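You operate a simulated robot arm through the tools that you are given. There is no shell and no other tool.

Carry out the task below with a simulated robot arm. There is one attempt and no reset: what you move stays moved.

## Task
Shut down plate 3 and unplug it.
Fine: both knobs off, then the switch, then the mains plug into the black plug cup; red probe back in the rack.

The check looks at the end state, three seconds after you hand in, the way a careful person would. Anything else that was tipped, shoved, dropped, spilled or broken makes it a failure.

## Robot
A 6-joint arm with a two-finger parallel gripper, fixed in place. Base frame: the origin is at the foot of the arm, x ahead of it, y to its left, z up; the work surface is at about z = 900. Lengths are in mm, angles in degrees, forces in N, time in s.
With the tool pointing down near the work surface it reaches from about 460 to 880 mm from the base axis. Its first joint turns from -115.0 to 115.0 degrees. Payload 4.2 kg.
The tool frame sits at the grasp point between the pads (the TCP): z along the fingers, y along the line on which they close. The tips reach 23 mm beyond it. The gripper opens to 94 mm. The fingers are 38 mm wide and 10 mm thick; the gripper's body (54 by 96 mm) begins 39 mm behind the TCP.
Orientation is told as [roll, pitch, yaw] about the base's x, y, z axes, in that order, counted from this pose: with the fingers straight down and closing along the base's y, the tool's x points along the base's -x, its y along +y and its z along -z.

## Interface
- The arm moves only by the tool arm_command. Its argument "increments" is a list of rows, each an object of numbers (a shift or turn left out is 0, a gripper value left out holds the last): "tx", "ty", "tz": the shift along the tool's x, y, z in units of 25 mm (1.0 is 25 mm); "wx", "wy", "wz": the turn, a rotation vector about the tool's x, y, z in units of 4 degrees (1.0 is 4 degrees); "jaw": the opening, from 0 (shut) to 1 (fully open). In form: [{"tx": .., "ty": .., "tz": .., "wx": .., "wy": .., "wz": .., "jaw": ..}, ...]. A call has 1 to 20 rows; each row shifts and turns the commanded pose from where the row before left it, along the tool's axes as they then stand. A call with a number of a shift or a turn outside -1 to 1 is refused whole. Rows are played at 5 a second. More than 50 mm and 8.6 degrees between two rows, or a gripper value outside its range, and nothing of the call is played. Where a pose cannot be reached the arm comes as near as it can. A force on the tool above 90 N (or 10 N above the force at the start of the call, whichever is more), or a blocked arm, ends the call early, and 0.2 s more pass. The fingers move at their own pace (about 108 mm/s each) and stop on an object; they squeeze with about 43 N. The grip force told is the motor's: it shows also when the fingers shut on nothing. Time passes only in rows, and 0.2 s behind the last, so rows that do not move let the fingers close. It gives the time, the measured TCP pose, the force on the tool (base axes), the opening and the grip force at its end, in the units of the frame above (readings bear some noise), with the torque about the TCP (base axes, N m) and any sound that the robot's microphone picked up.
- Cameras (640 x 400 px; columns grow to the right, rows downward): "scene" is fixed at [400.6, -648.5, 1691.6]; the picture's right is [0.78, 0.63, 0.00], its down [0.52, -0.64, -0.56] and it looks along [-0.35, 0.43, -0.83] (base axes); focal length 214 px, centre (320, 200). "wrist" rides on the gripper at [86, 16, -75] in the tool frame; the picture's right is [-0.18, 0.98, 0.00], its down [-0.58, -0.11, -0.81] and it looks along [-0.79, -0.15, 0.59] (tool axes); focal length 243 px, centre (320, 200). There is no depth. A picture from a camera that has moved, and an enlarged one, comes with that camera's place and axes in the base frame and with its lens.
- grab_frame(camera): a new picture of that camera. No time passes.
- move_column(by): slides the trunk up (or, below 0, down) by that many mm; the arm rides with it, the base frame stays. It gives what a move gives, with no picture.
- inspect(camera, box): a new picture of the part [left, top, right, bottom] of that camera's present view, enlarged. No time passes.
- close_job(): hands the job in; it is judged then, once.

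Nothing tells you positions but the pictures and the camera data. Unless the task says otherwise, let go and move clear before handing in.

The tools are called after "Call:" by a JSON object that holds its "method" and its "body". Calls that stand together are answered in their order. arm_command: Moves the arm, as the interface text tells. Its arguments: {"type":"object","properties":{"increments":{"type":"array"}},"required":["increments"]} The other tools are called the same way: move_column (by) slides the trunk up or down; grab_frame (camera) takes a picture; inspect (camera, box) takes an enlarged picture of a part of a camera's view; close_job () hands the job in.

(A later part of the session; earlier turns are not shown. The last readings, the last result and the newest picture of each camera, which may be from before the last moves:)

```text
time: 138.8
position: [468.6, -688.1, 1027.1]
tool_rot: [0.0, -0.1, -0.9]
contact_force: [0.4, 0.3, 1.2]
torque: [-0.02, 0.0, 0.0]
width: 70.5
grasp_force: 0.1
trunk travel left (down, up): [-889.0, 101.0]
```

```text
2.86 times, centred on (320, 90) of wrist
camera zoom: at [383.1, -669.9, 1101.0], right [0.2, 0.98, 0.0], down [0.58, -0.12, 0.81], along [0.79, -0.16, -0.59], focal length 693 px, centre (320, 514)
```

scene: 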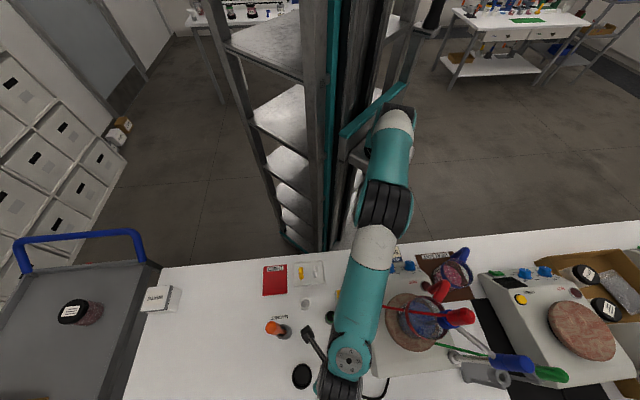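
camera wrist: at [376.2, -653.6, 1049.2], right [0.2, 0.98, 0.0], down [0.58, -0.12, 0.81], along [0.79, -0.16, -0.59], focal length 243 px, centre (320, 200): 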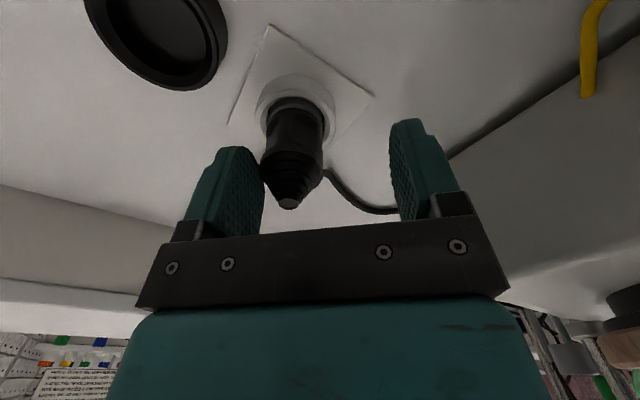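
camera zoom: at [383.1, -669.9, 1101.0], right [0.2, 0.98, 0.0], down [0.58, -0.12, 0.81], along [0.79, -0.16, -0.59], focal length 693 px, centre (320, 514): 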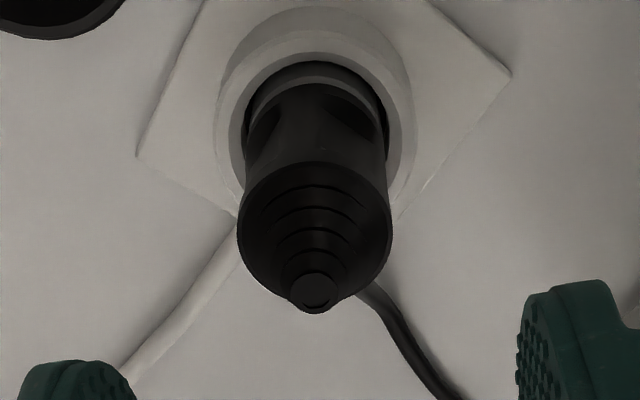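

I'm well aligned. I'll lower with the column so the pads are around the plug body.

Call:
{"method": "arm_command", "body": {"increments": [{"tx": -0.03, "ty": -0.04}]}}

Call:
{"method": "move_column", "body": {"by": -50}}

Call:
{"method": "move_column", "body": {"by": -22}}

Call:
{"method": "grab_frame", "body": {"camera": "wrist"}}

Call:
{"method": "inspect", "body": {"camera": "scene", "box": [290, 340, 390, 400]}}

```text
time: 139.2
position: [469.9, -690.8, 1028.0]
tool_rot: [0.0, -0.1, -0.9]
contact_force: [0.4, 0.5, 0.2]
torque: [0.01, 0.02, 0.0]
width: 70.7
grasp_force: 0.1
trunk travel left (down, up): [-889.0, 101.0]
```

```text
time: 140.2
position: [470.2, -689.4, 977.5]
tool_rot: [0.0, -0.1, -0.8]
contact_force: [-0.7, 0.3, -0.2]
torque: [0.01, 0.02, 0.01]
width: 70.3
grasp_force: 0.0
trunk travel left (down, up): [-839.0, 151.0]
```

```text
time: 140.8
position: [471.5, -689.1, 954.9]
tool_rot: [0.0, -0.1, -0.8]
contact_force: [-0.9, 0.3, -0.2]
torque: [0.0, 0.01, -0.01]
width: 70.5
grasp_force: 0.1
trunk travel left (down, up): [-817.0, 173.0]
```

```text
taken
camera wrist: at [383.9, -670.9, 1028.5], right [0.2, 0.98, 0.0], down [0.58, -0.12, 0.81], along [0.79, -0.16, -0.59], focal length 243 px, centre (320, 200)
```

wrist: 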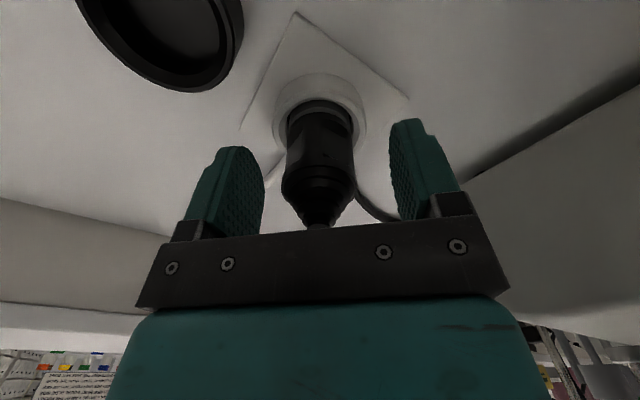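

```text
6.40 times, centred on (340, 370) of scene
camera zoom: at [400.6, -648.5, 1691.6], right [0.78, 0.63, 0.0], down [0.52, -0.64, -0.56], along [-0.35, 0.43, -0.83], focal length 1373 px, centre (192, -888)
```

zoom: 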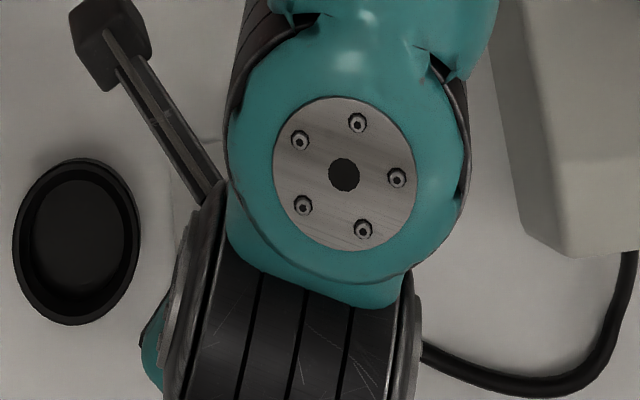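

The plug sits centred between the pads. I'll close on it.

Call:
{"method": "arm_command", "body": {"increments": [{"jaw": 0.45}, {"jaw": 0.0}, {"jaw": 0.0}, {"jaw": 0.0}]}}

Call:
{"method": "grab_frame", "body": {"camera": "wrist"}}

```text
time: 141.8
position: [470.8, -689.1, 954.5]
tool_rot: [0.0, -0.1, -0.9]
contact_force: [0.1, -2.7, -0.5]
torque: [-0.17, 0.0, -0.23]
width: 33.3
grasp_force: 42.9
trunk travel left (down, up): [-817.0, 173.0]
```

```text
taken
camera wrist: at [383.9, -671.1, 1028.7], right [0.2, 0.98, 0.0], down [0.58, -0.12, 0.81], along [0.79, -0.16, -0.59], focal length 243 px, centre (320, 200)
```

wrist: 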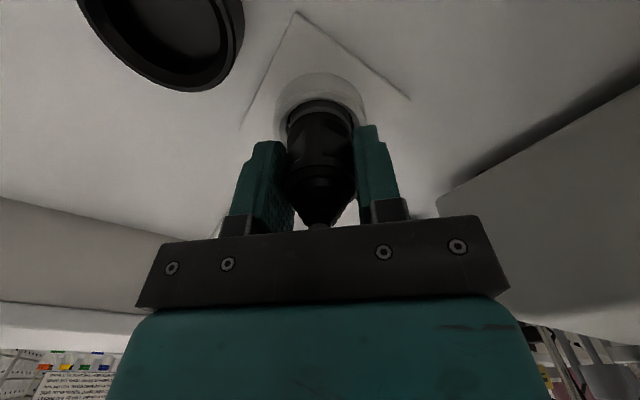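

It's gripped at 33 mm. I'll pull straight up, slowly.

Call:
{"method": "arm_command", "body": {"increments": [{"tz": -0.2}, {"tz": -0.2}, {"tz": -0.2}]}}

Call:
{"method": "grab_frame", "body": {"camera": "wrist"}}

```text
time: 142.6
position: [469.6, -688.4, 969.8]
tool_rot: [0.0, -0.1, -0.9]
contact_force: [-1.0, -0.7, -0.8]
torque: [-0.01, 0.01, -0.02]
width: 33.5
grasp_force: 43.3
trunk travel left (down, up): [-817.0, 173.0]
```

```text
taken
camera wrist: at [383.9, -671.1, 1043.9], right [0.2, 0.98, 0.0], down [0.58, -0.12, 0.81], along [0.79, -0.16, -0.59], focal length 243 px, centre (320, 200)
```

wrist: 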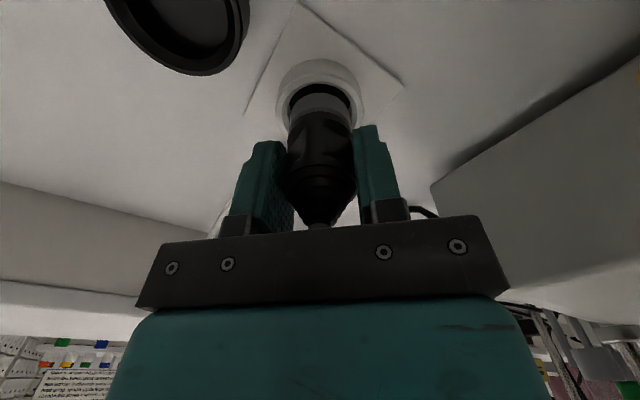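

The plug is sliding out of the socket with the gripper. I'll raise it clear.

Call:
{"method": "arm_command", "body": {"increments": [{"tz": -0.5}, {"tz": -0.5}, {"tz": -0.5}, {"tz": -0.5}, {"tz": -0.5}]}}

Call:
{"method": "grab_frame", "body": {"camera": "wrist"}}

Call:
{"method": "inspect", "body": {"camera": "wrist", "box": [100, 0, 420, 200]}}

Call:
{"method": "grab_frame", "body": {"camera": "scene"}}

```text
time: 143.8
position: [468.7, -688.9, 1032.6]
tool_rot: [0.0, -0.1, -0.9]
contact_force: [-0.3, -0.5, 0.1]
torque: [0.0, 0.02, -0.01]
width: 33.5
grasp_force: 43.5
trunk travel left (down, up): [-817.0, 173.0]
```

```text
taken
camera wrist: at [383.8, -670.6, 1106.3], right [0.2, 0.98, 0.0], down [0.58, -0.12, 0.81], along [0.79, -0.16, -0.59], focal length 243 px, centre (320, 200)
```

wrist: 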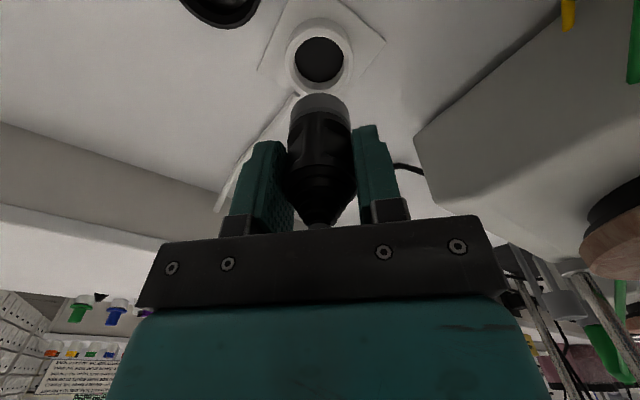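

```text
2.00 times, centred on (260, 100) of wrist
camera zoom: at [383.8, -670.6, 1106.3], right [0.2, 0.98, 0.0], down [0.58, -0.12, 0.81], along [0.79, -0.16, -0.59], focal length 485 px, centre (440, 400)
```

zoom: 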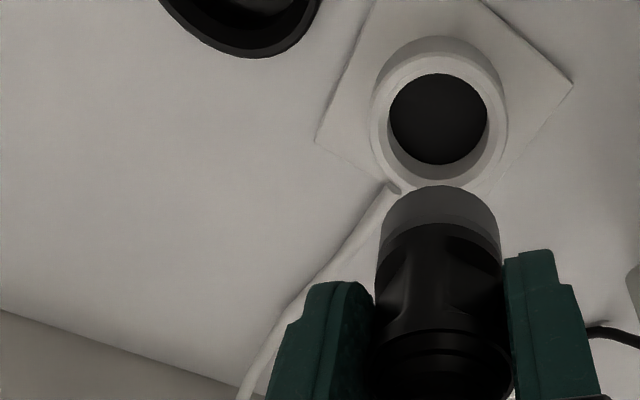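

```text
taken
```

scene: 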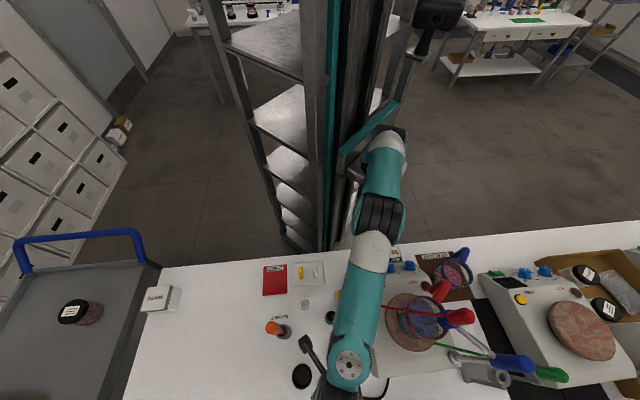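

The plug is out, with its bottom about 47 mm below the TCP. Before going to the cup I'll turn the gripper to yaw ≈ -45° so the camera stays away from the orange magnet stick.

Call:
{"method": "arm_command", "body": {"increments": [{"wz": 1}, {"wz": 1}, {"wz": 1}, {"wz": 1}, {"wz": 1}, {"wz": 1}, {"wz": 1}, {"wz": 1}, {"wz": 1}, {"wz": 1}, {"wz": 1}]}}

Call:
{"method": "grab_frame", "body": {"camera": "wrist"}}

```text
time: 146.2
position: [469.6, -688.8, 1033.7]
tool_rot: [0.0, -0.1, -45.0]
contact_force: [0.6, 0.1, -0.5]
torque: [-0.02, -0.03, 0.02]
width: 33.2
grasp_force: 43.5
trunk travel left (down, up): [-817.0, 173.0]
```

```text
taken
camera wrist: at [420.2, -616.0, 1105.9], right [0.82, 0.57, 0.0], down [0.33, -0.49, 0.81], along [0.46, -0.66, -0.59], focal length 243 px, centre (320, 200)
```

wrist: 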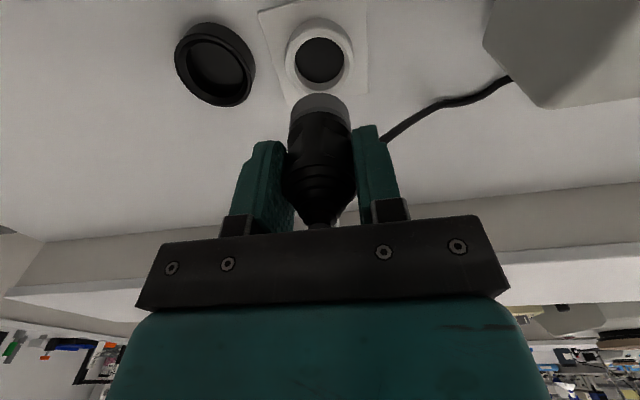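

Call:
{"method": "inspect", "body": {"camera": "wrist", "box": [150, 0, 310, 120]}}

```text
3.33 times, centred on (230, 60) of wrist
camera zoom: at [420.2, -616.0, 1105.9], right [0.82, 0.57, 0.0], down [0.33, -0.49, 0.81], along [0.46, -0.66, -0.59], focal length 809 px, centre (620, 667)
```

zoom: 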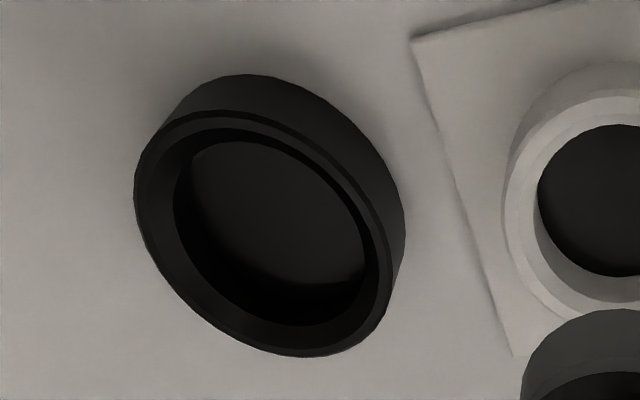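

Call:
{"method": "arm_command", "body": {"increments": [{"tx": 0.123, "ty": -0.776}, {"tx": 0.123, "ty": -0.776}, {"tx": 0.123, "ty": -0.776}, {"tx": 0.123, "ty": -0.776}]}}

Call:
{"method": "grab_frame", "body": {"camera": "wrist"}}

Call:
{"method": "inspect", "body": {"camera": "wrist", "box": [240, 0, 400, 120]}}

Call:
{"method": "grab_frame", "body": {"camera": "scene"}}

```text
time: 147.2
position: [408.0, -734.6, 1032.0]
tool_rot: [0.1, -0.1, -44.8]
contact_force: [0.6, 0.3, 0.2]
torque: [-0.01, 0.04, -0.01]
width: 33.6
grasp_force: 42.9
trunk travel left (down, up): [-817.0, 173.0]
```

```text
taken
camera wrist: at [356.7, -662.1, 1106.2], right [0.82, 0.57, 0.0], down [0.33, -0.49, 0.81], along [0.46, -0.66, -0.59], focal length 243 px, centre (320, 200)
```

wrist: 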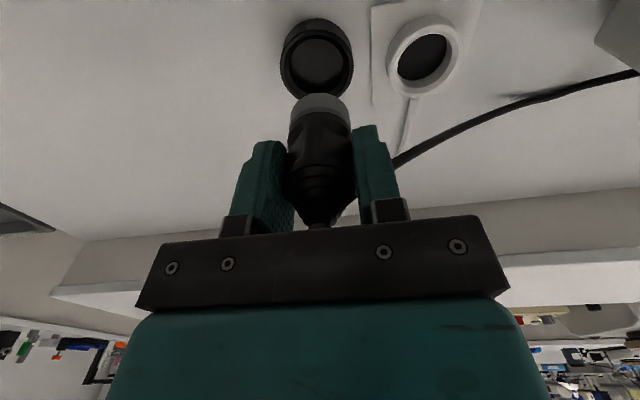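

```text
3.33 times, centred on (320, 60) of wrist
camera zoom: at [356.7, -662.1, 1106.2], right [0.82, 0.57, 0.0], down [0.33, -0.49, 0.81], along [0.46, -0.66, -0.59], focal length 809 px, centre (320, 667)
```

zoom: 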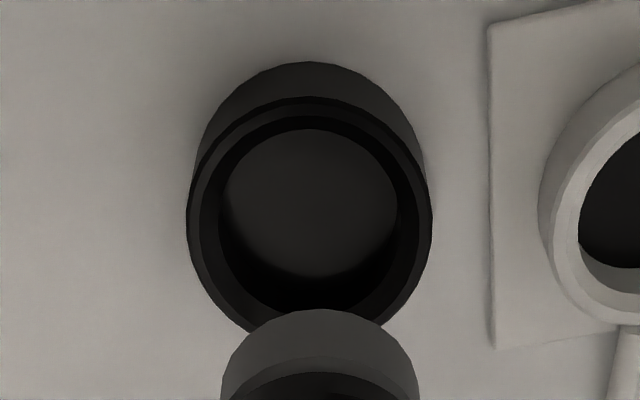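

```text
taken
```

scene: 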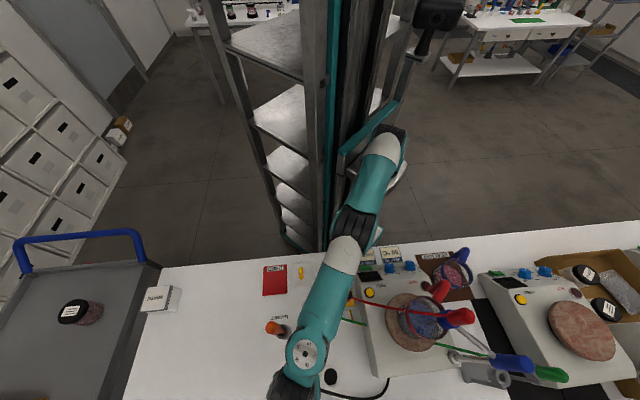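

The plug is nearly over the cup: the measured offset is about 2 mm. I'll correct it and lower to just above the rim to check.

Call:
{"method": "arm_command", "body": {"increments": [{"ty": -0.07}]}}

Call:
{"method": "move_column", "body": {"by": -54}}

Call:
{"method": "inspect", "body": {"camera": "wrist", "box": [240, 40, 400, 160]}}

Call:
{"method": "inspect", "body": {"camera": "scene", "box": [250, 330, 350, 400]}}

```text
time: 147.6
position: [405.2, -736.0, 1031.8]
tool_rot: [0.1, 0.1, -44.9]
contact_force: [0.4, 0.1, -0.5]
torque: [-0.03, 0.0, -0.02]
width: 33.7
grasp_force: 43.1
trunk travel left (down, up): [-817.0, 173.0]
```

```text
time: 148.6
position: [406.1, -735.7, 978.6]
tool_rot: [0.2, -0.1, -44.9]
contact_force: [0.2, 0.3, -1.0]
torque: [-0.01, 0.0, 0.02]
width: 33.5
grasp_force: 43.0
trunk travel left (down, up): [-763.0, 227.0]
```

```text
3.33 times, centred on (320, 100) of wrist
camera zoom: at [355.2, -663.4, 1051.9], right [0.82, 0.57, 0.0], down [0.33, -0.49, 0.81], along [0.46, -0.66, -0.59], focal length 809 px, centre (320, 533)
```

zoom: 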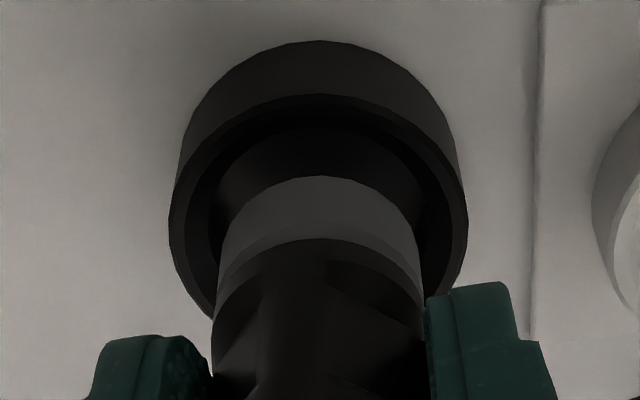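

```text
5.71 times, centred on (300, 365) of scene
camera zoom: at [400.6, -648.5, 1691.6], right [0.78, 0.63, 0.0], down [0.52, -0.64, -0.56], along [-0.35, 0.43, -0.83], focal length 1226 px, centre (434, -743)
```

zoom: 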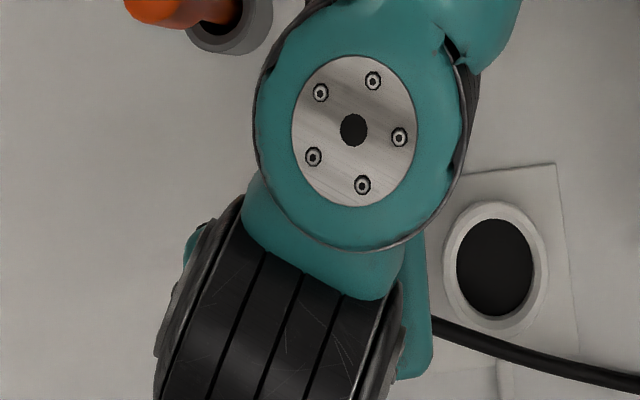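

The plug is centred over the cup to within about 2 mm, with 5 mm of clearance. I'll nudge outward slightly and lower it in gently.

Call:
{"method": "arm_command", "body": {"increments": [{"tx": -0.06}, {"tz": 0.25}, {"tz": 0.25}]}}

Call:
{"method": "inspect", "body": {"camera": "wrist", "box": [240, 40, 400, 160]}}

```text
time: 149.4
position: [407.4, -737.0, 965.4]
tool_rot: [0.0, -0.1, -44.9]
contact_force: [-0.1, 0.5, -1.0]
torque: [0.01, -0.02, -0.03]
width: 33.4
grasp_force: 43.0
trunk travel left (down, up): [-763.0, 227.0]
```

```text
3.33 times, centred on (320, 100) of wrist
camera zoom: at [356.3, -664.1, 1039.7], right [0.82, 0.57, 0.0], down [0.33, -0.49, 0.81], along [0.46, -0.66, -0.59], focal length 809 px, centre (320, 533)
```

zoom: 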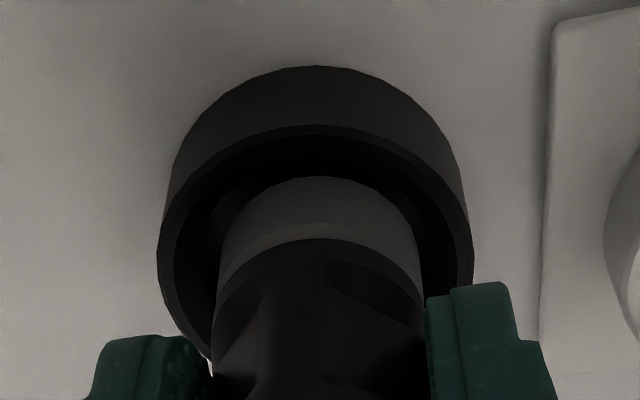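

Call:
{"method": "arm_command", "body": {"increments": [{"tz": 0.15}, {"tz": 0.15}]}}

Call:
{"method": "arm_command", "body": {"increments": [{"tz": 0.1}, {"tz": 0.05}]}}

```text
time: 150.0
position: [406.3, -736.8, 957.3]
tool_rot: [0.1, 0.0, -44.9]
contact_force: [0.3, 1.1, -0.4]
torque: [0.02, 0.02, -0.01]
width: 33.4
grasp_force: 42.4
trunk travel left (down, up): [-763.0, 227.0]
```

```text
time: 150.6
position: [405.7, -736.0, 954.2]
tool_rot: [0.1, 0.0, -44.9]
contact_force: [0.5, -0.2, -0.5]
torque: [0.0, 0.0, 0.0]
width: 33.5
grasp_force: 42.9
trunk travel left (down, up): [-763.0, 227.0]
```

Call:
{"method": "arm_command", "body": {"increments": [{"tz": 0.08}]}}

Call:
{"method": "arm_command", "body": {"increments": [{"tz": 0.06}]}}

Call:
{"method": "inspect", "body": {"camera": "wrist", "box": [240, 40, 400, 160]}}

```text
time: 151.0
position: [406.9, -736.8, 954.7]
tool_rot: [0.0, -0.3, -44.8]
contact_force: [-1.0, 1.8, 8.0]
torque: [0.1, 0.09, 0.0]
width: 33.5
grasp_force: 43.0
trunk travel left (down, up): [-763.0, 227.0]
```

```text
time: 151.4
position: [406.9, -738.2, 954.0]
tool_rot: [-0.1, -0.3, -44.8]
contact_force: [0.4, 3.8, 19.9]
torque: [0.18, 0.0, -0.01]
width: 33.7
grasp_force: 43.0
trunk travel left (down, up): [-763.0, 227.0]
```

```text
3.33 times, centred on (320, 100) of wrist
camera zoom: at [356.2, -664.1, 1027.6], right [0.82, 0.57, 0.0], down [0.33, -0.48, 0.81], along [0.46, -0.67, -0.59], focal length 809 px, centre (320, 533)
```

zoom: 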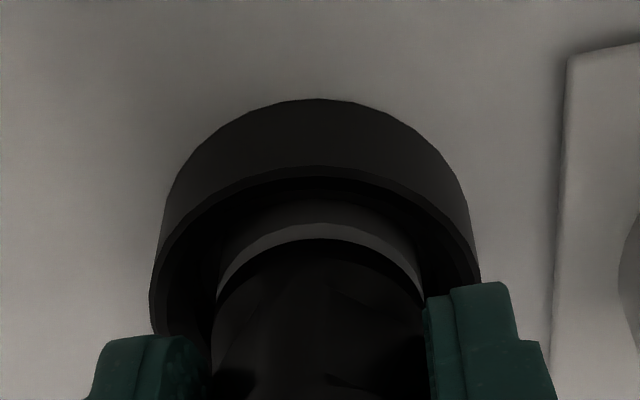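

The plug is resting on the cup's floor. I'll ease off the pressure and release.

Call:
{"method": "arm_command", "body": {"increments": [{"tz": -0.07}, {"jaw": 0.42}, {"jaw": 0.5}, {"jaw": 0.55}]}}

Call:
{"method": "grab_frame", "body": {"camera": "wrist"}}

```text
time: 152.4
position: [407.5, -737.0, 952.6]
tool_rot: [0.1, 0.0, -44.8]
contact_force: [0.5, 0.0, 0.5]
torque: [0.0, -0.01, -0.01]
width: 51.9
grasp_force: 0.1
trunk travel left (down, up): [-763.0, 227.0]
```

```text
taken
camera wrist: at [356.2, -664.4, 1026.2], right [0.82, 0.57, 0.0], down [0.33, -0.49, 0.81], along [0.46, -0.66, -0.59], focal length 243 px, centre (320, 200)
```

wrist: 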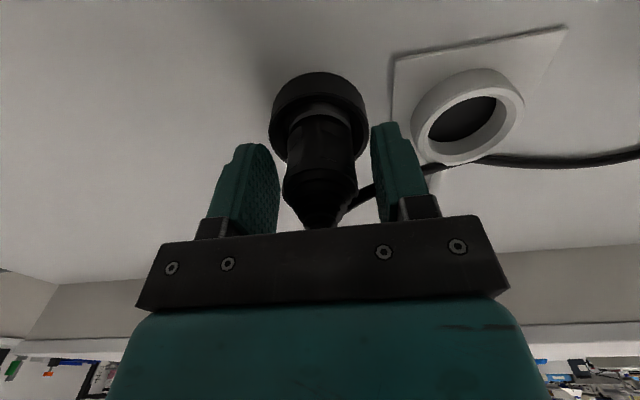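

Released, and the plug stands upright in the cup. I'll rise straight up and check.

Call:
{"method": "move_column", "body": {"by": 60}}

Call:
{"method": "grab_frame", "body": {"camera": "wrist"}}

Call:
{"method": "move_column", "body": {"by": 140}}

Call:
{"method": "grab_frame", "body": {"camera": "wrist"}}

```text
time: 153.4
position: [405.7, -737.2, 1012.8]
tool_rot: [0.2, -0.1, -44.9]
contact_force: [-0.2, -0.1, -0.1]
torque: [0.04, 0.05, 0.0]
width: 51.6
grasp_force: 0.1
trunk travel left (down, up): [-823.0, 167.0]
```

```text
taken
camera wrist: at [356.2, -664.4, 1086.4], right [0.82, 0.57, 0.0], down [0.33, -0.49, 0.81], along [0.46, -0.66, -0.59], focal length 243 px, centre (320, 200)
```

wrist: 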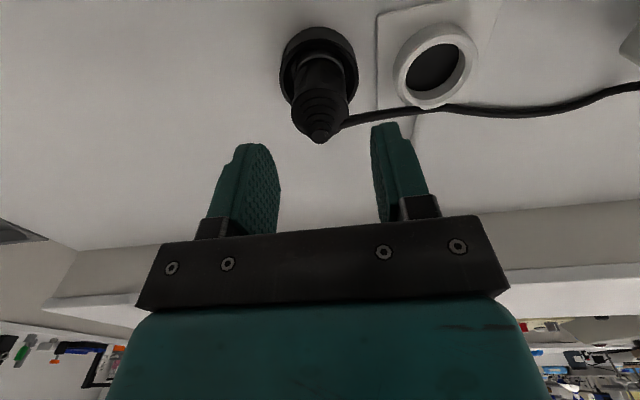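

```text
time: 155.1
position: [405.4, -737.8, 1153.0]
tool_rot: [0.1, 0.0, -44.9]
contact_force: [0.1, -0.6, 0.4]
torque: [0.02, 0.01, -0.01]
width: 51.7
grasp_force: 0.0
trunk travel left (down, up): [-963.0, 27.0]
```

```text
taken
camera wrist: at [356.2, -664.4, 1226.3], right [0.82, 0.57, 0.0], down [0.33, -0.49, 0.81], along [0.46, -0.66, -0.59], focal length 243 px, centre (320, 200)
```

wrist: 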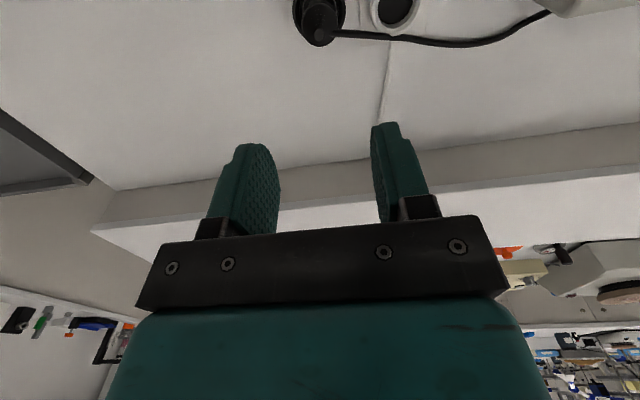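

The plug stands in the black cup with slack in its cable. Next is the red probe: I'll rise high above the red cable and move to look at the probe, its clamp and the rack.

Call:
{"method": "arm_command", "body": {"increments": [{"tz": -1}, {"tz": -1}, {"tz": -1}, {"tz": -1}, {"tz": -1}, {"tz": -1}, {"tz": -1}, {"tz": -1}, {"tx": 0.687, "ty": 0.996}, {"tx": 0.687, "ty": 0.996}, {"tx": 0.687, "ty": 0.996}, {"tx": 0.687, "ty": 0.996}, {"tx": 0.687, "ty": 0.996}, {"tx": 0.687, "ty": 0.996}, {"tx": 0.687, "ty": 0.996}, {"tx": 0.687, "ty": 0.996}, {"tx": 0.687, "ty": 0.996}, {"tx": 0.687, "ty": 0.996}]}}

Call:
{"method": "grab_frame", "body": {"camera": "wrist"}}

Call:
{"method": "grab_frame", "body": {"camera": "scene"}}

```text
time: 158.9
position: [453.9, -421.9, 1351.5]
tool_rot: [0.1, -0.2, -44.8]
contact_force: [0.7, -0.3, -1.0]
torque: [0.01, 0.0, -0.02]
width: 51.6
grasp_force: 0.0
out of reach, approached as far as the arm can: row 5, 6, 7, 8
trunk travel left (down, up): [-963.0, 27.0]
```

```text
taken
camera wrist: at [403.6, -348.4, 1424.8], right [0.82, 0.57, 0.0], down [0.33, -0.49, 0.81], along [0.46, -0.66, -0.59], focal length 243 px, centre (320, 200)
```

wrist: 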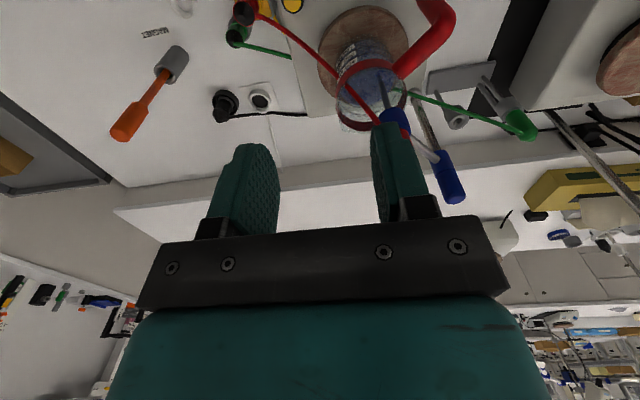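

```text
taken
```

scene: 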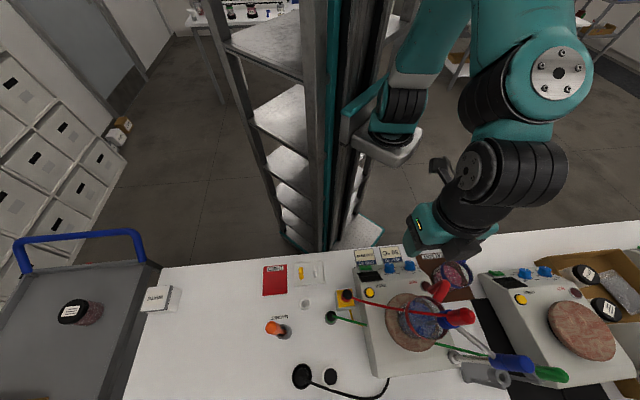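

Call:
{"method": "arm_command", "body": {"increments": [{"ty": 0.9, "jaw": 1.0}, {"ty": 0.9}, {"ty": 0.9}, {"ty": 0.5}]}}

Call:
{"method": "grab_frame", "body": {"camera": "wrist"}}

Call:
{"method": "inspect", "body": {"camera": "wrist", "box": [260, 0, 420, 120]}}

Call:
{"method": "inspect", "body": {"camera": "wrist", "box": [260, 80, 440, 220]}}

Call:
{"method": "inspect", "body": {"camera": "scene", "box": [380, 280, 580, 400]}}

```text
time: 159.9
position: [510.9, -364.3, 1352.0]
tool_rot: [0.1, -0.1, -45.0]
contact_force: [-1.4, 0.8, 0.7]
torque: [0.02, 0.0, 0.06]
width: 93.9
grasp_force: 0.0
trunk travel left (down, up): [-963.0, 27.0]
```

```text
taken
camera wrist: at [460.1, -291.2, 1424.8], right [0.82, 0.57, 0.0], down [0.33, -0.49, 0.81], along [0.46, -0.66, -0.59], focal length 243 px, centre (320, 200)
```

wrist: 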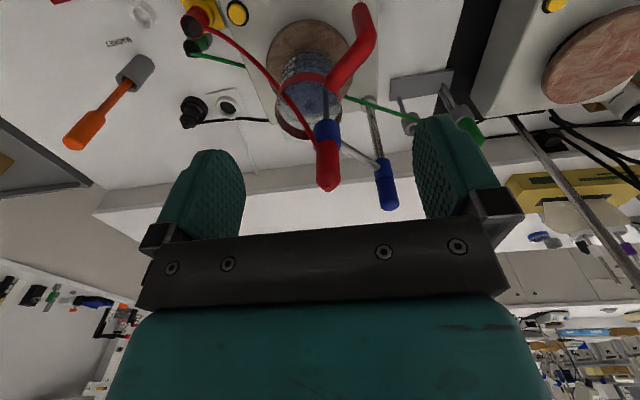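

```text
3.33 times, centred on (340, 60) of wrist
camera zoom: at [460.1, -291.2, 1424.8], right [0.82, 0.57, 0.0], down [0.33, -0.49, 0.81], along [0.46, -0.66, -0.59], focal length 809 px, centre (253, 667)
```

zoom: 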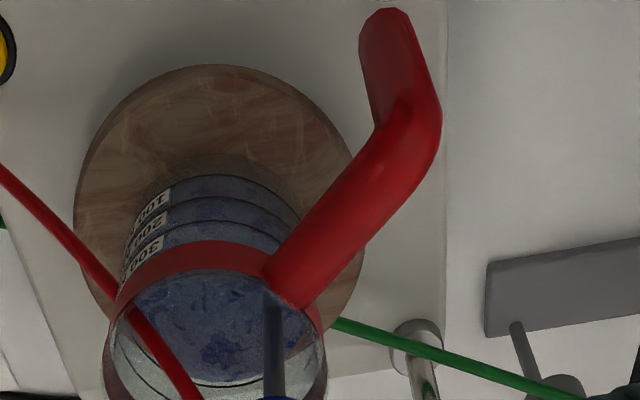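

```text
2.86 times, centred on (350, 150) of wrist
camera zoom: at [460.1, -291.2, 1424.8], right [0.82, 0.57, 0.0], down [0.33, -0.49, 0.81], along [0.46, -0.66, -0.59], focal length 693 px, centre (234, 343)
```

zoom: 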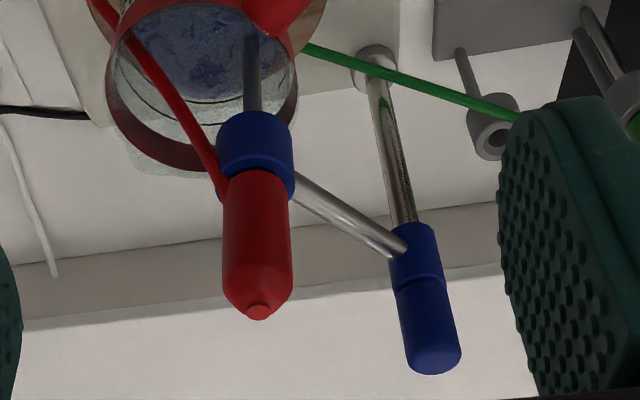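

```text
3.20 times, centred on (480, 340) of scene
camera zoom: at [400.6, -648.5, 1691.6], right [0.78, 0.63, 0.0], down [0.52, -0.64, -0.56], along [-0.35, 0.43, -0.83], focal length 686 px, centre (-192, -248)
```

zoom: 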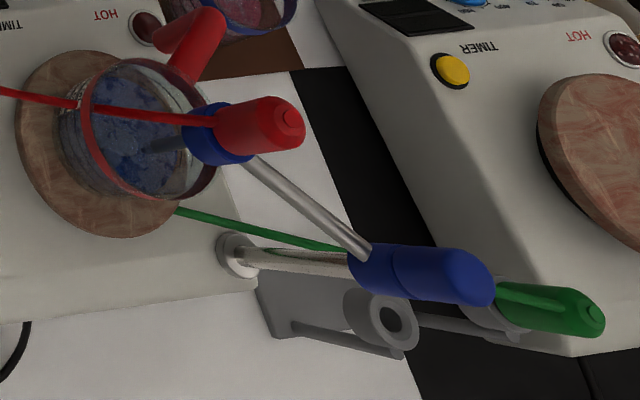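

Now I can see it clearly. The red handle (axis ≈ (579, -449), top z ≈ 1265) sits in a blue clamp ring with its top at z ≈ 1198. Its cable leaves toward -x and the clamp arm goes toward +x, so jaws along y suit it. The empty rack tube is at about (768, -434, top z ≈ 1050). I'll go above the handle at yaw 0.

Call:
{"method": "arm_command", "body": {"increments": [{"tx": -0.864, "ty": -0.092}, {"tx": -0.864, "ty": -0.092}, {"tx": -0.864, "ty": -0.092}, {"tx": -0.864, "ty": -0.092}, {"tx": -0.864, "ty": -0.092}, {"wz": -1}, {"wz": -1}, {"wz": -1}, {"wz": -1}, {"wz": -1}, {"wz": -1}, {"wz": -1}, {"wz": -1}, {"wz": -1}, {"wz": -1}, {"wz": -1}, {"wz": -0.25, "jaw": 0.65}]}}

Call:
{"method": "grab_frame", "body": {"camera": "wrist"}}

Call:
{"method": "inspect", "body": {"camera": "wrist", "box": [240, 40, 400, 160]}}

Call:
{"method": "grab_frame", "body": {"camera": "scene"}}

```text
time: 163.5
position: [580.0, -448.3, 1351.7]
tool_rot: [-0.2, -0.1, 0.2]
contact_force: [-0.4, -0.1, 0.0]
torque: [-0.01, 0.0, 0.01]
width: 61.2
grasp_force: 0.0
trunk travel left (down, up): [-963.0, 27.0]
```

```text
taken
camera wrist: at [492.5, -432.5, 1425.2], right [0.18, 0.98, 0.0], down [0.58, -0.11, 0.81], along [0.79, -0.15, -0.59], focal length 243 px, centre (320, 200)
```

wrist: 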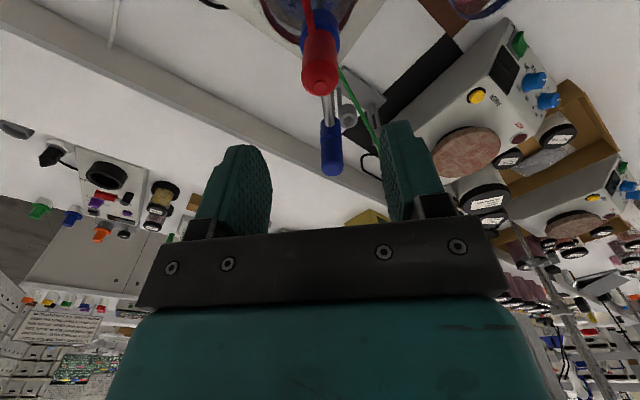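

```text
3.33 times, centred on (320, 100) of wrist
camera zoom: at [492.5, -432.5, 1425.2], right [0.18, 0.98, 0.0], down [0.58, -0.11, 0.81], along [0.79, -0.15, -0.59], focal length 809 px, centre (320, 533)
```

zoom: 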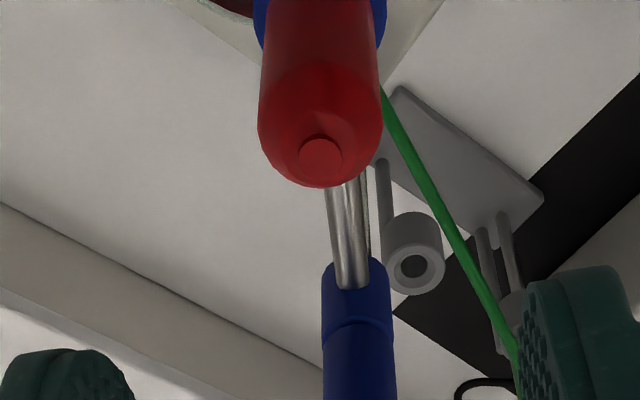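

```text
taken
```

scene: 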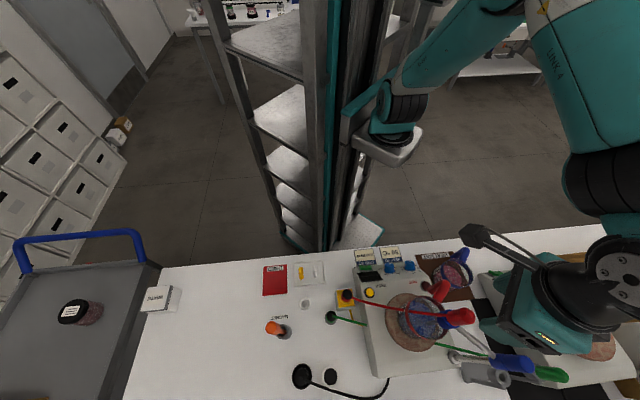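

I'm aligned to within 1 mm above the red handle. I'll descend so the pads are around it with the tips above the clamp ring.

Call:
{"method": "arm_command", "body": {"increments": [{"tz": 0.9}, {"tz": 0.9}, {"tz": 0.9}, {"tz": 0.9}, {"tz": 0.9}]}}

Call:
{"method": "grab_frame", "body": {"camera": "wrist"}}

Call:
{"method": "inspect", "body": {"camera": "wrist", "box": [220, 60, 420, 220]}}

Call:
{"method": "inspect", "body": {"camera": "scene", "box": [400, 240, 560, 400]}}

```text
time: 164.7
position: [578.1, -449.3, 1238.2]
tool_rot: [0.0, -0.1, 0.1]
contact_force: [0.9, 0.1, -0.1]
torque: [0.01, 0.02, -0.01]
width: 61.0
grasp_force: 0.0
trunk travel left (down, up): [-963.0, 27.0]
```

```text
taken
camera wrist: at [492.0, -432.3, 1311.6], right [0.18, 0.98, 0.0], down [0.58, -0.11, 0.81], along [0.79, -0.15, -0.59], focal length 243 px, centre (320, 200)
```

wrist: 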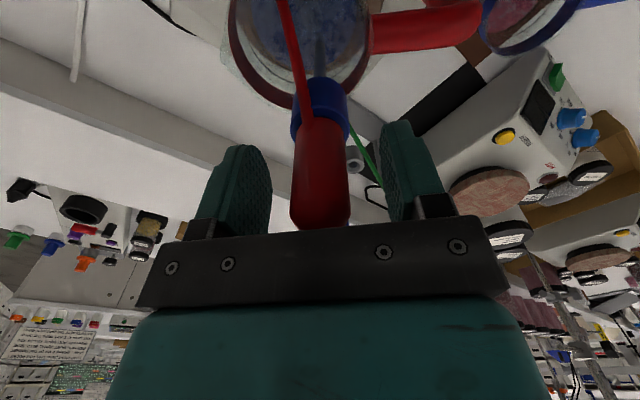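

```text
2.50 times, centred on (320, 140) of wrist
camera zoom: at [492.0, -432.3, 1311.6], right [0.18, 0.98, 0.0], down [0.58, -0.11, 0.81], along [0.79, -0.15, -0.59], focal length 606 px, centre (320, 350)
```

zoom: 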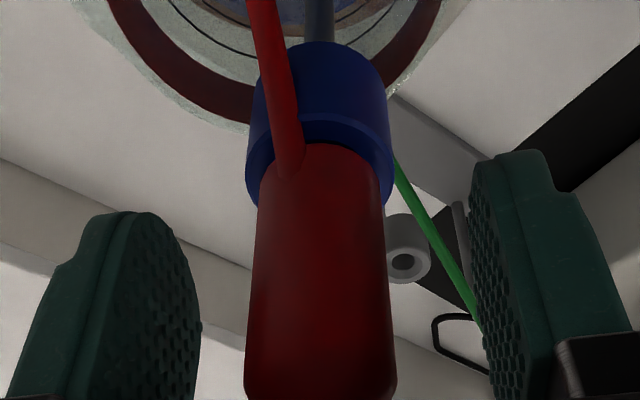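

```text
2.50 times, centred on (480, 320) of scene
camera zoom: at [400.6, -648.5, 1691.6], right [0.78, 0.63, 0.0], down [0.52, -0.64, -0.56], along [-0.35, 0.43, -0.83], focal length 536 px, centre (-80, -100)
```

zoom: 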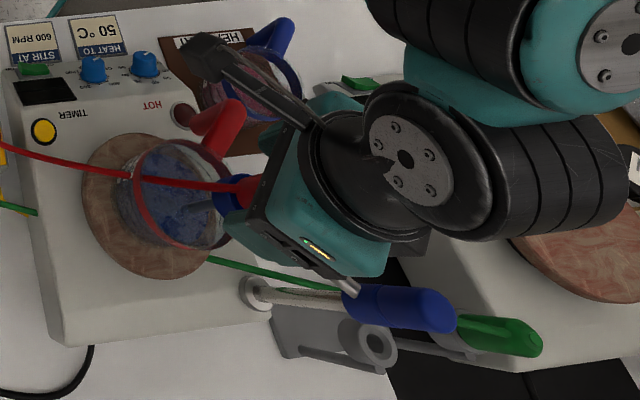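

The handle is centred between the pads. I'll close on it.

Call:
{"method": "arm_command", "body": {"increments": [{"jaw": 0.4}, {"jaw": 0.0}, {"jaw": 0.0}, {"jaw": 0.0}]}}

Call:
{"method": "arm_command", "body": {"increments": [{"tz": -0.2}, {"tz": -0.2}]}}

Call:
{"method": "inspect", "body": {"camera": "wrist", "box": [220, 20, 420, 180]}}

```text
time: 165.7
position: [579.1, -449.0, 1237.9]
tool_rot: [0.0, 0.0, 0.0]
contact_force: [0.2, -0.3, -0.2]
torque: [-0.02, 0.0, 0.0]
width: 25.4
grasp_force: 42.8
trunk travel left (down, up): [-963.0, 27.0]
```

```text
time: 166.3
position: [579.0, -448.7, 1248.5]
tool_rot: [0.0, -0.1, 0.1]
contact_force: [0.3, -1.2, 0.4]
torque: [-0.03, -0.01, 0.0]
width: 25.6
grasp_force: 42.9
trunk travel left (down, up): [-963.0, 27.0]
```

```text
2.50 times, centred on (320, 100) of wrist
camera zoom: at [492.3, -432.6, 1322.2], right [0.18, 0.98, 0.0], down [0.58, -0.11, 0.81], along [0.79, -0.15, -0.59], focal length 606 px, centre (320, 450)
```

zoom: 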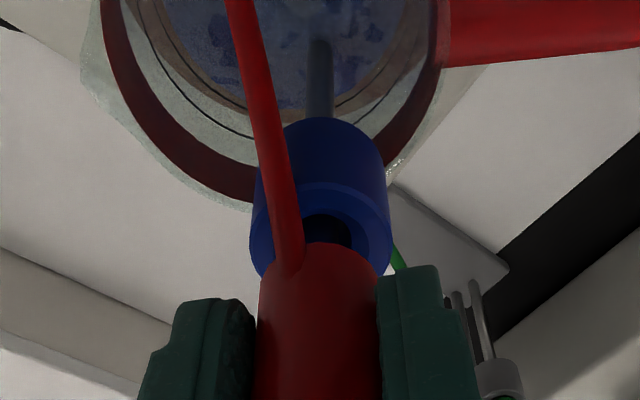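

The probe lifts freely. I'll continue straight up.

Call:
{"method": "arm_command", "body": {"increments": [{"tz": -0.5}, {"tz": -0.5}, {"tz": -0.5}, {"tz": -0.5}, {"tz": -0.5}, {"tz": -0.5}]}}

Call:
{"method": "inspect", "body": {"camera": "wrist", "box": [220, 0, 420, 160]}}

Call:
{"method": "inspect", "body": {"camera": "scene", "box": [400, 240, 560, 360]}}

```text
time: 167.7
position: [579.0, -450.0, 1323.9]
tool_rot: [0.0, 0.0, 0.1]
contact_force: [1.1, 0.4, -0.1]
torque: [-0.02, -0.03, -0.04]
width: 25.3
grasp_force: 42.7
trunk travel left (down, up): [-963.0, 27.0]
```

```text
2.50 times, centred on (320, 80) of wrist
camera zoom: at [492.1, -432.9, 1397.2], right [0.18, 0.98, 0.0], down [0.58, -0.11, 0.81], along [0.79, -0.15, -0.59], focal length 606 px, centre (320, 500)
```

zoom: 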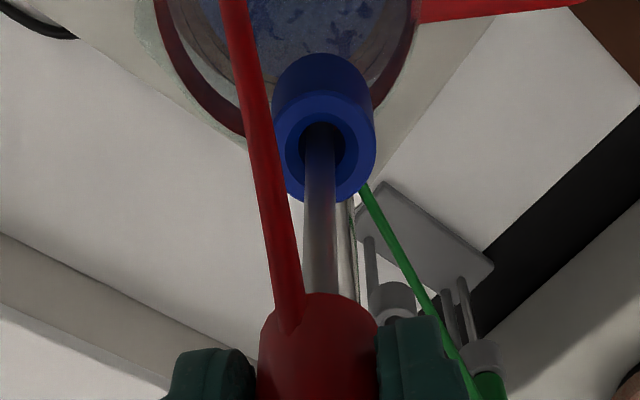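

```text
3.33 times, centred on (480, 300) of scene
camera zoom: at [400.6, -648.5, 1691.6], right [0.78, 0.63, 0.0], down [0.52, -0.64, -0.56], along [-0.35, 0.43, -0.83], focal length 715 px, centre (-213, -133)
```

zoom: 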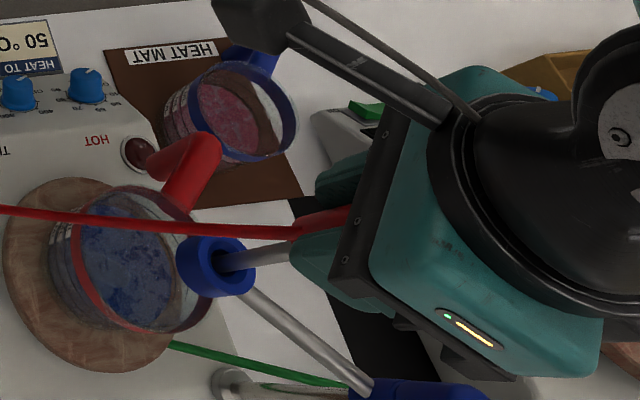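

Call:
{"method": "arm_command", "body": {"increments": [{"tz": -0.5}, {"tz": -0.5}, {"tz": -0.5}, {"tz": -0.5}, {"tz": -0.5}]}}

Call:
{"method": "inspect", "body": {"camera": "wrist", "box": [220, 0, 420, 160]}}

Call:
{"method": "inspect", "body": {"camera": "scene", "box": [400, 240, 560, 360]}}

```text
time: 168.9
position: [578.6, -449.2, 1385.5]
tool_rot: [0.1, -0.1, 0.1]
contact_force: [0.1, 0.3, -0.9]
torque: [0.0, -0.04, -0.02]
width: 25.4
grasp_force: 42.9
trunk travel left (down, up): [-963.0, 27.0]
```

```text
2.50 times, centred on (320, 80) of wrist
camera zoom: at [491.8, -432.7, 1460.0], right [0.18, 0.98, 0.0], down [0.58, -0.11, 0.81], along [0.79, -0.15, -0.59], focal length 606 px, centre (320, 500)
```

zoom: 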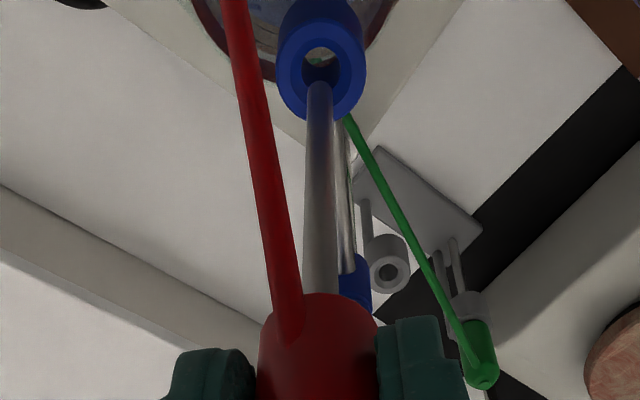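

```text
3.33 times, centred on (480, 300) of scene
camera zoom: at [400.6, -648.5, 1691.6], right [0.78, 0.63, 0.0], down [0.52, -0.64, -0.56], along [-0.35, 0.43, -0.83], focal length 715 px, centre (-213, -133)
```

zoom: 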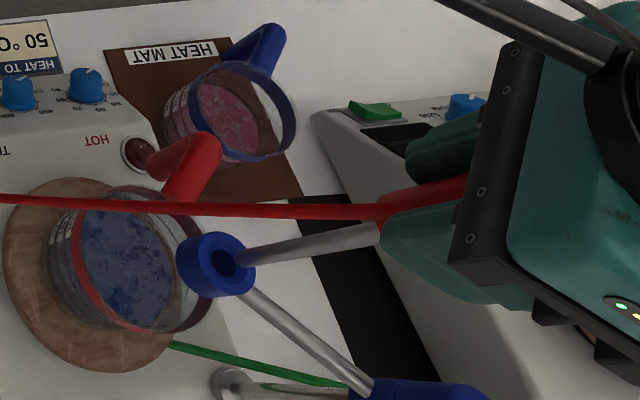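

The tip has cleared the ring (tip ≈ 170 mm below the TCP). I'll raise it slightly more and swing to the +y side of the clamp post. Then I'll turn to yaw -45° so the camera won't meet the post at the rack.

Call:
{"method": "arm_command", "body": {"increments": [{"tz": -0.6}, {"ty": 0.75}, {"ty": 0.75}, {"ty": 0.75}, {"ty": 0.75}]}}

Call:
{"method": "arm_command", "body": {"increments": [{"wz": 1}, {"wz": 1}, {"wz": 1}, {"wz": 1}, {"wz": 1}, {"wz": 1}, {"wz": 1}, {"wz": 1}, {"wz": 1}, {"wz": 1}, {"wz": 1}, {"wz": 0.25}]}}

Call:
{"method": "grab_frame", "body": {"camera": "wrist"}}

Call:
{"method": "grab_frame", "body": {"camera": "scene"}}

```text
time: 170.1
position: [579.6, -373.8, 1402.7]
tool_rot: [0.2, -0.1, 0.1]
contact_force: [0.9, 0.0, 0.1]
torque: [-0.02, 0.03, 0.02]
width: 25.6
grasp_force: 43.0
trunk travel left (down, up): [-963.0, 27.0]
```

```text
time: 172.7
position: [579.9, -374.3, 1401.5]
tool_rot: [0.1, -0.1, -44.9]
contact_force: [-0.1, -0.2, -0.2]
torque: [-0.02, -0.02, 0.0]
width: 25.4
grasp_force: 42.8
trunk travel left (down, up): [-963.0, 27.0]
```

```text
taken
camera wrist: at [528.7, -300.6, 1474.8], right [0.82, 0.57, 0.0], down [0.33, -0.49, 0.81], along [0.46, -0.66, -0.59], focal length 243 px, centre (320, 200)
```

wrist: 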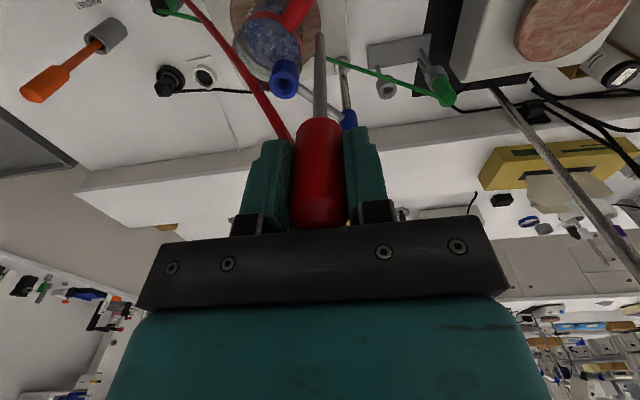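

```text
taken
```

scene: 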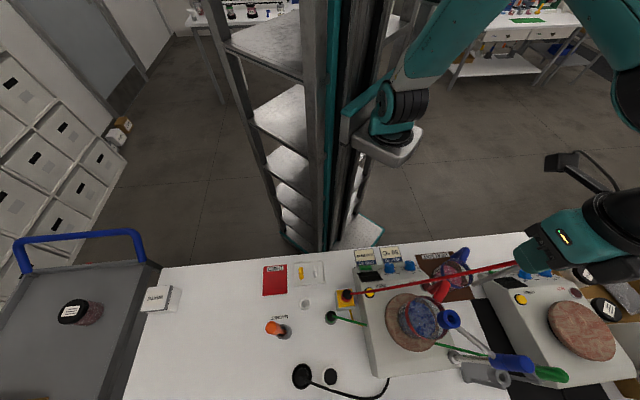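

Beaker and clamp are undisturbed and the probe hangs straight. I'll move along the +y side of the post toward the rack, lowering once past it.

Call:
{"method": "arm_command", "body": {"increments": [{"tx": -0.85, "ty": 0.8475}, {"tx": -0.85, "ty": 0.8475}, {"tx": -0.85, "ty": 0.8475}, {"tx": -0.85, "ty": 0.8475}, {"tx": -0.4815, "ty": 0.48, "tz": 0.7}, {"tx": -0.4815, "ty": 0.48, "tz": 0.7}, {"tx": -0.4815, "ty": 0.48, "tz": 0.7}, {"tx": -0.4815, "ty": 0.48, "tz": 0.7}]}}

Call:
{"method": "grab_frame", "body": {"camera": "wrist"}}

Call:
{"method": "grab_frame", "body": {"camera": "scene"}}

```text
time: 174.5
position: [766.6, -373.1, 1332.6]
tool_rot: [0.1, -0.1, -45.0]
contact_force: [-0.5, 0.1, -0.6]
torque: [0.0, -0.04, -0.01]
width: 25.5
grasp_force: 43.3
trunk travel left (down, up): [-963.0, 27.0]
```

```text
taken
camera wrist: at [715.4, -300.4, 1405.4], right [0.82, 0.57, 0.0], down [0.33, -0.49, 0.81], along [0.46, -0.66, -0.59], focal length 243 px, centre (320, 200)
```

wrist: 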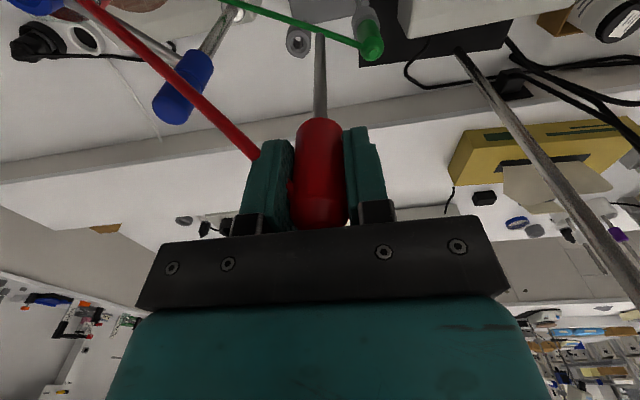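

```text
taken
```

scene: 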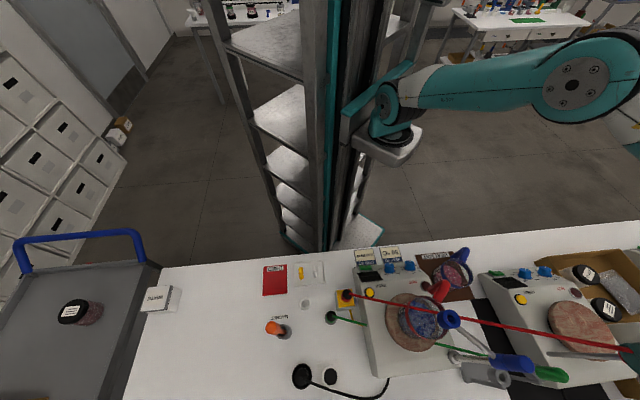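

Call:
{"method": "inspect", "body": {"camera": "wrist", "box": [240, 0, 400, 120]}}

```text
3.33 times, centred on (320, 60) of wrist
camera zoom: at [715.4, -300.4, 1405.4], right [0.82, 0.57, 0.0], down [0.33, -0.49, 0.81], along [0.46, -0.66, -0.59], focal length 809 px, centre (320, 667)
```

zoom: 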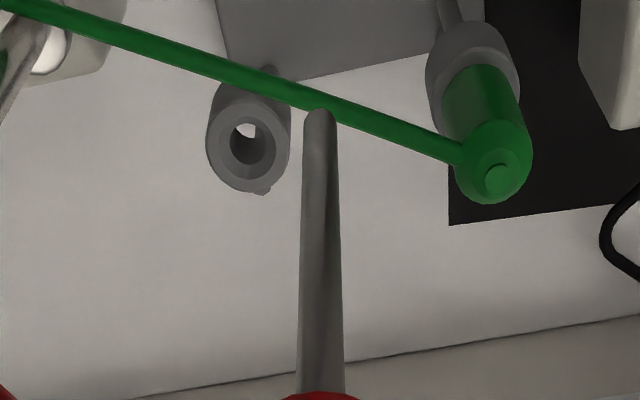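

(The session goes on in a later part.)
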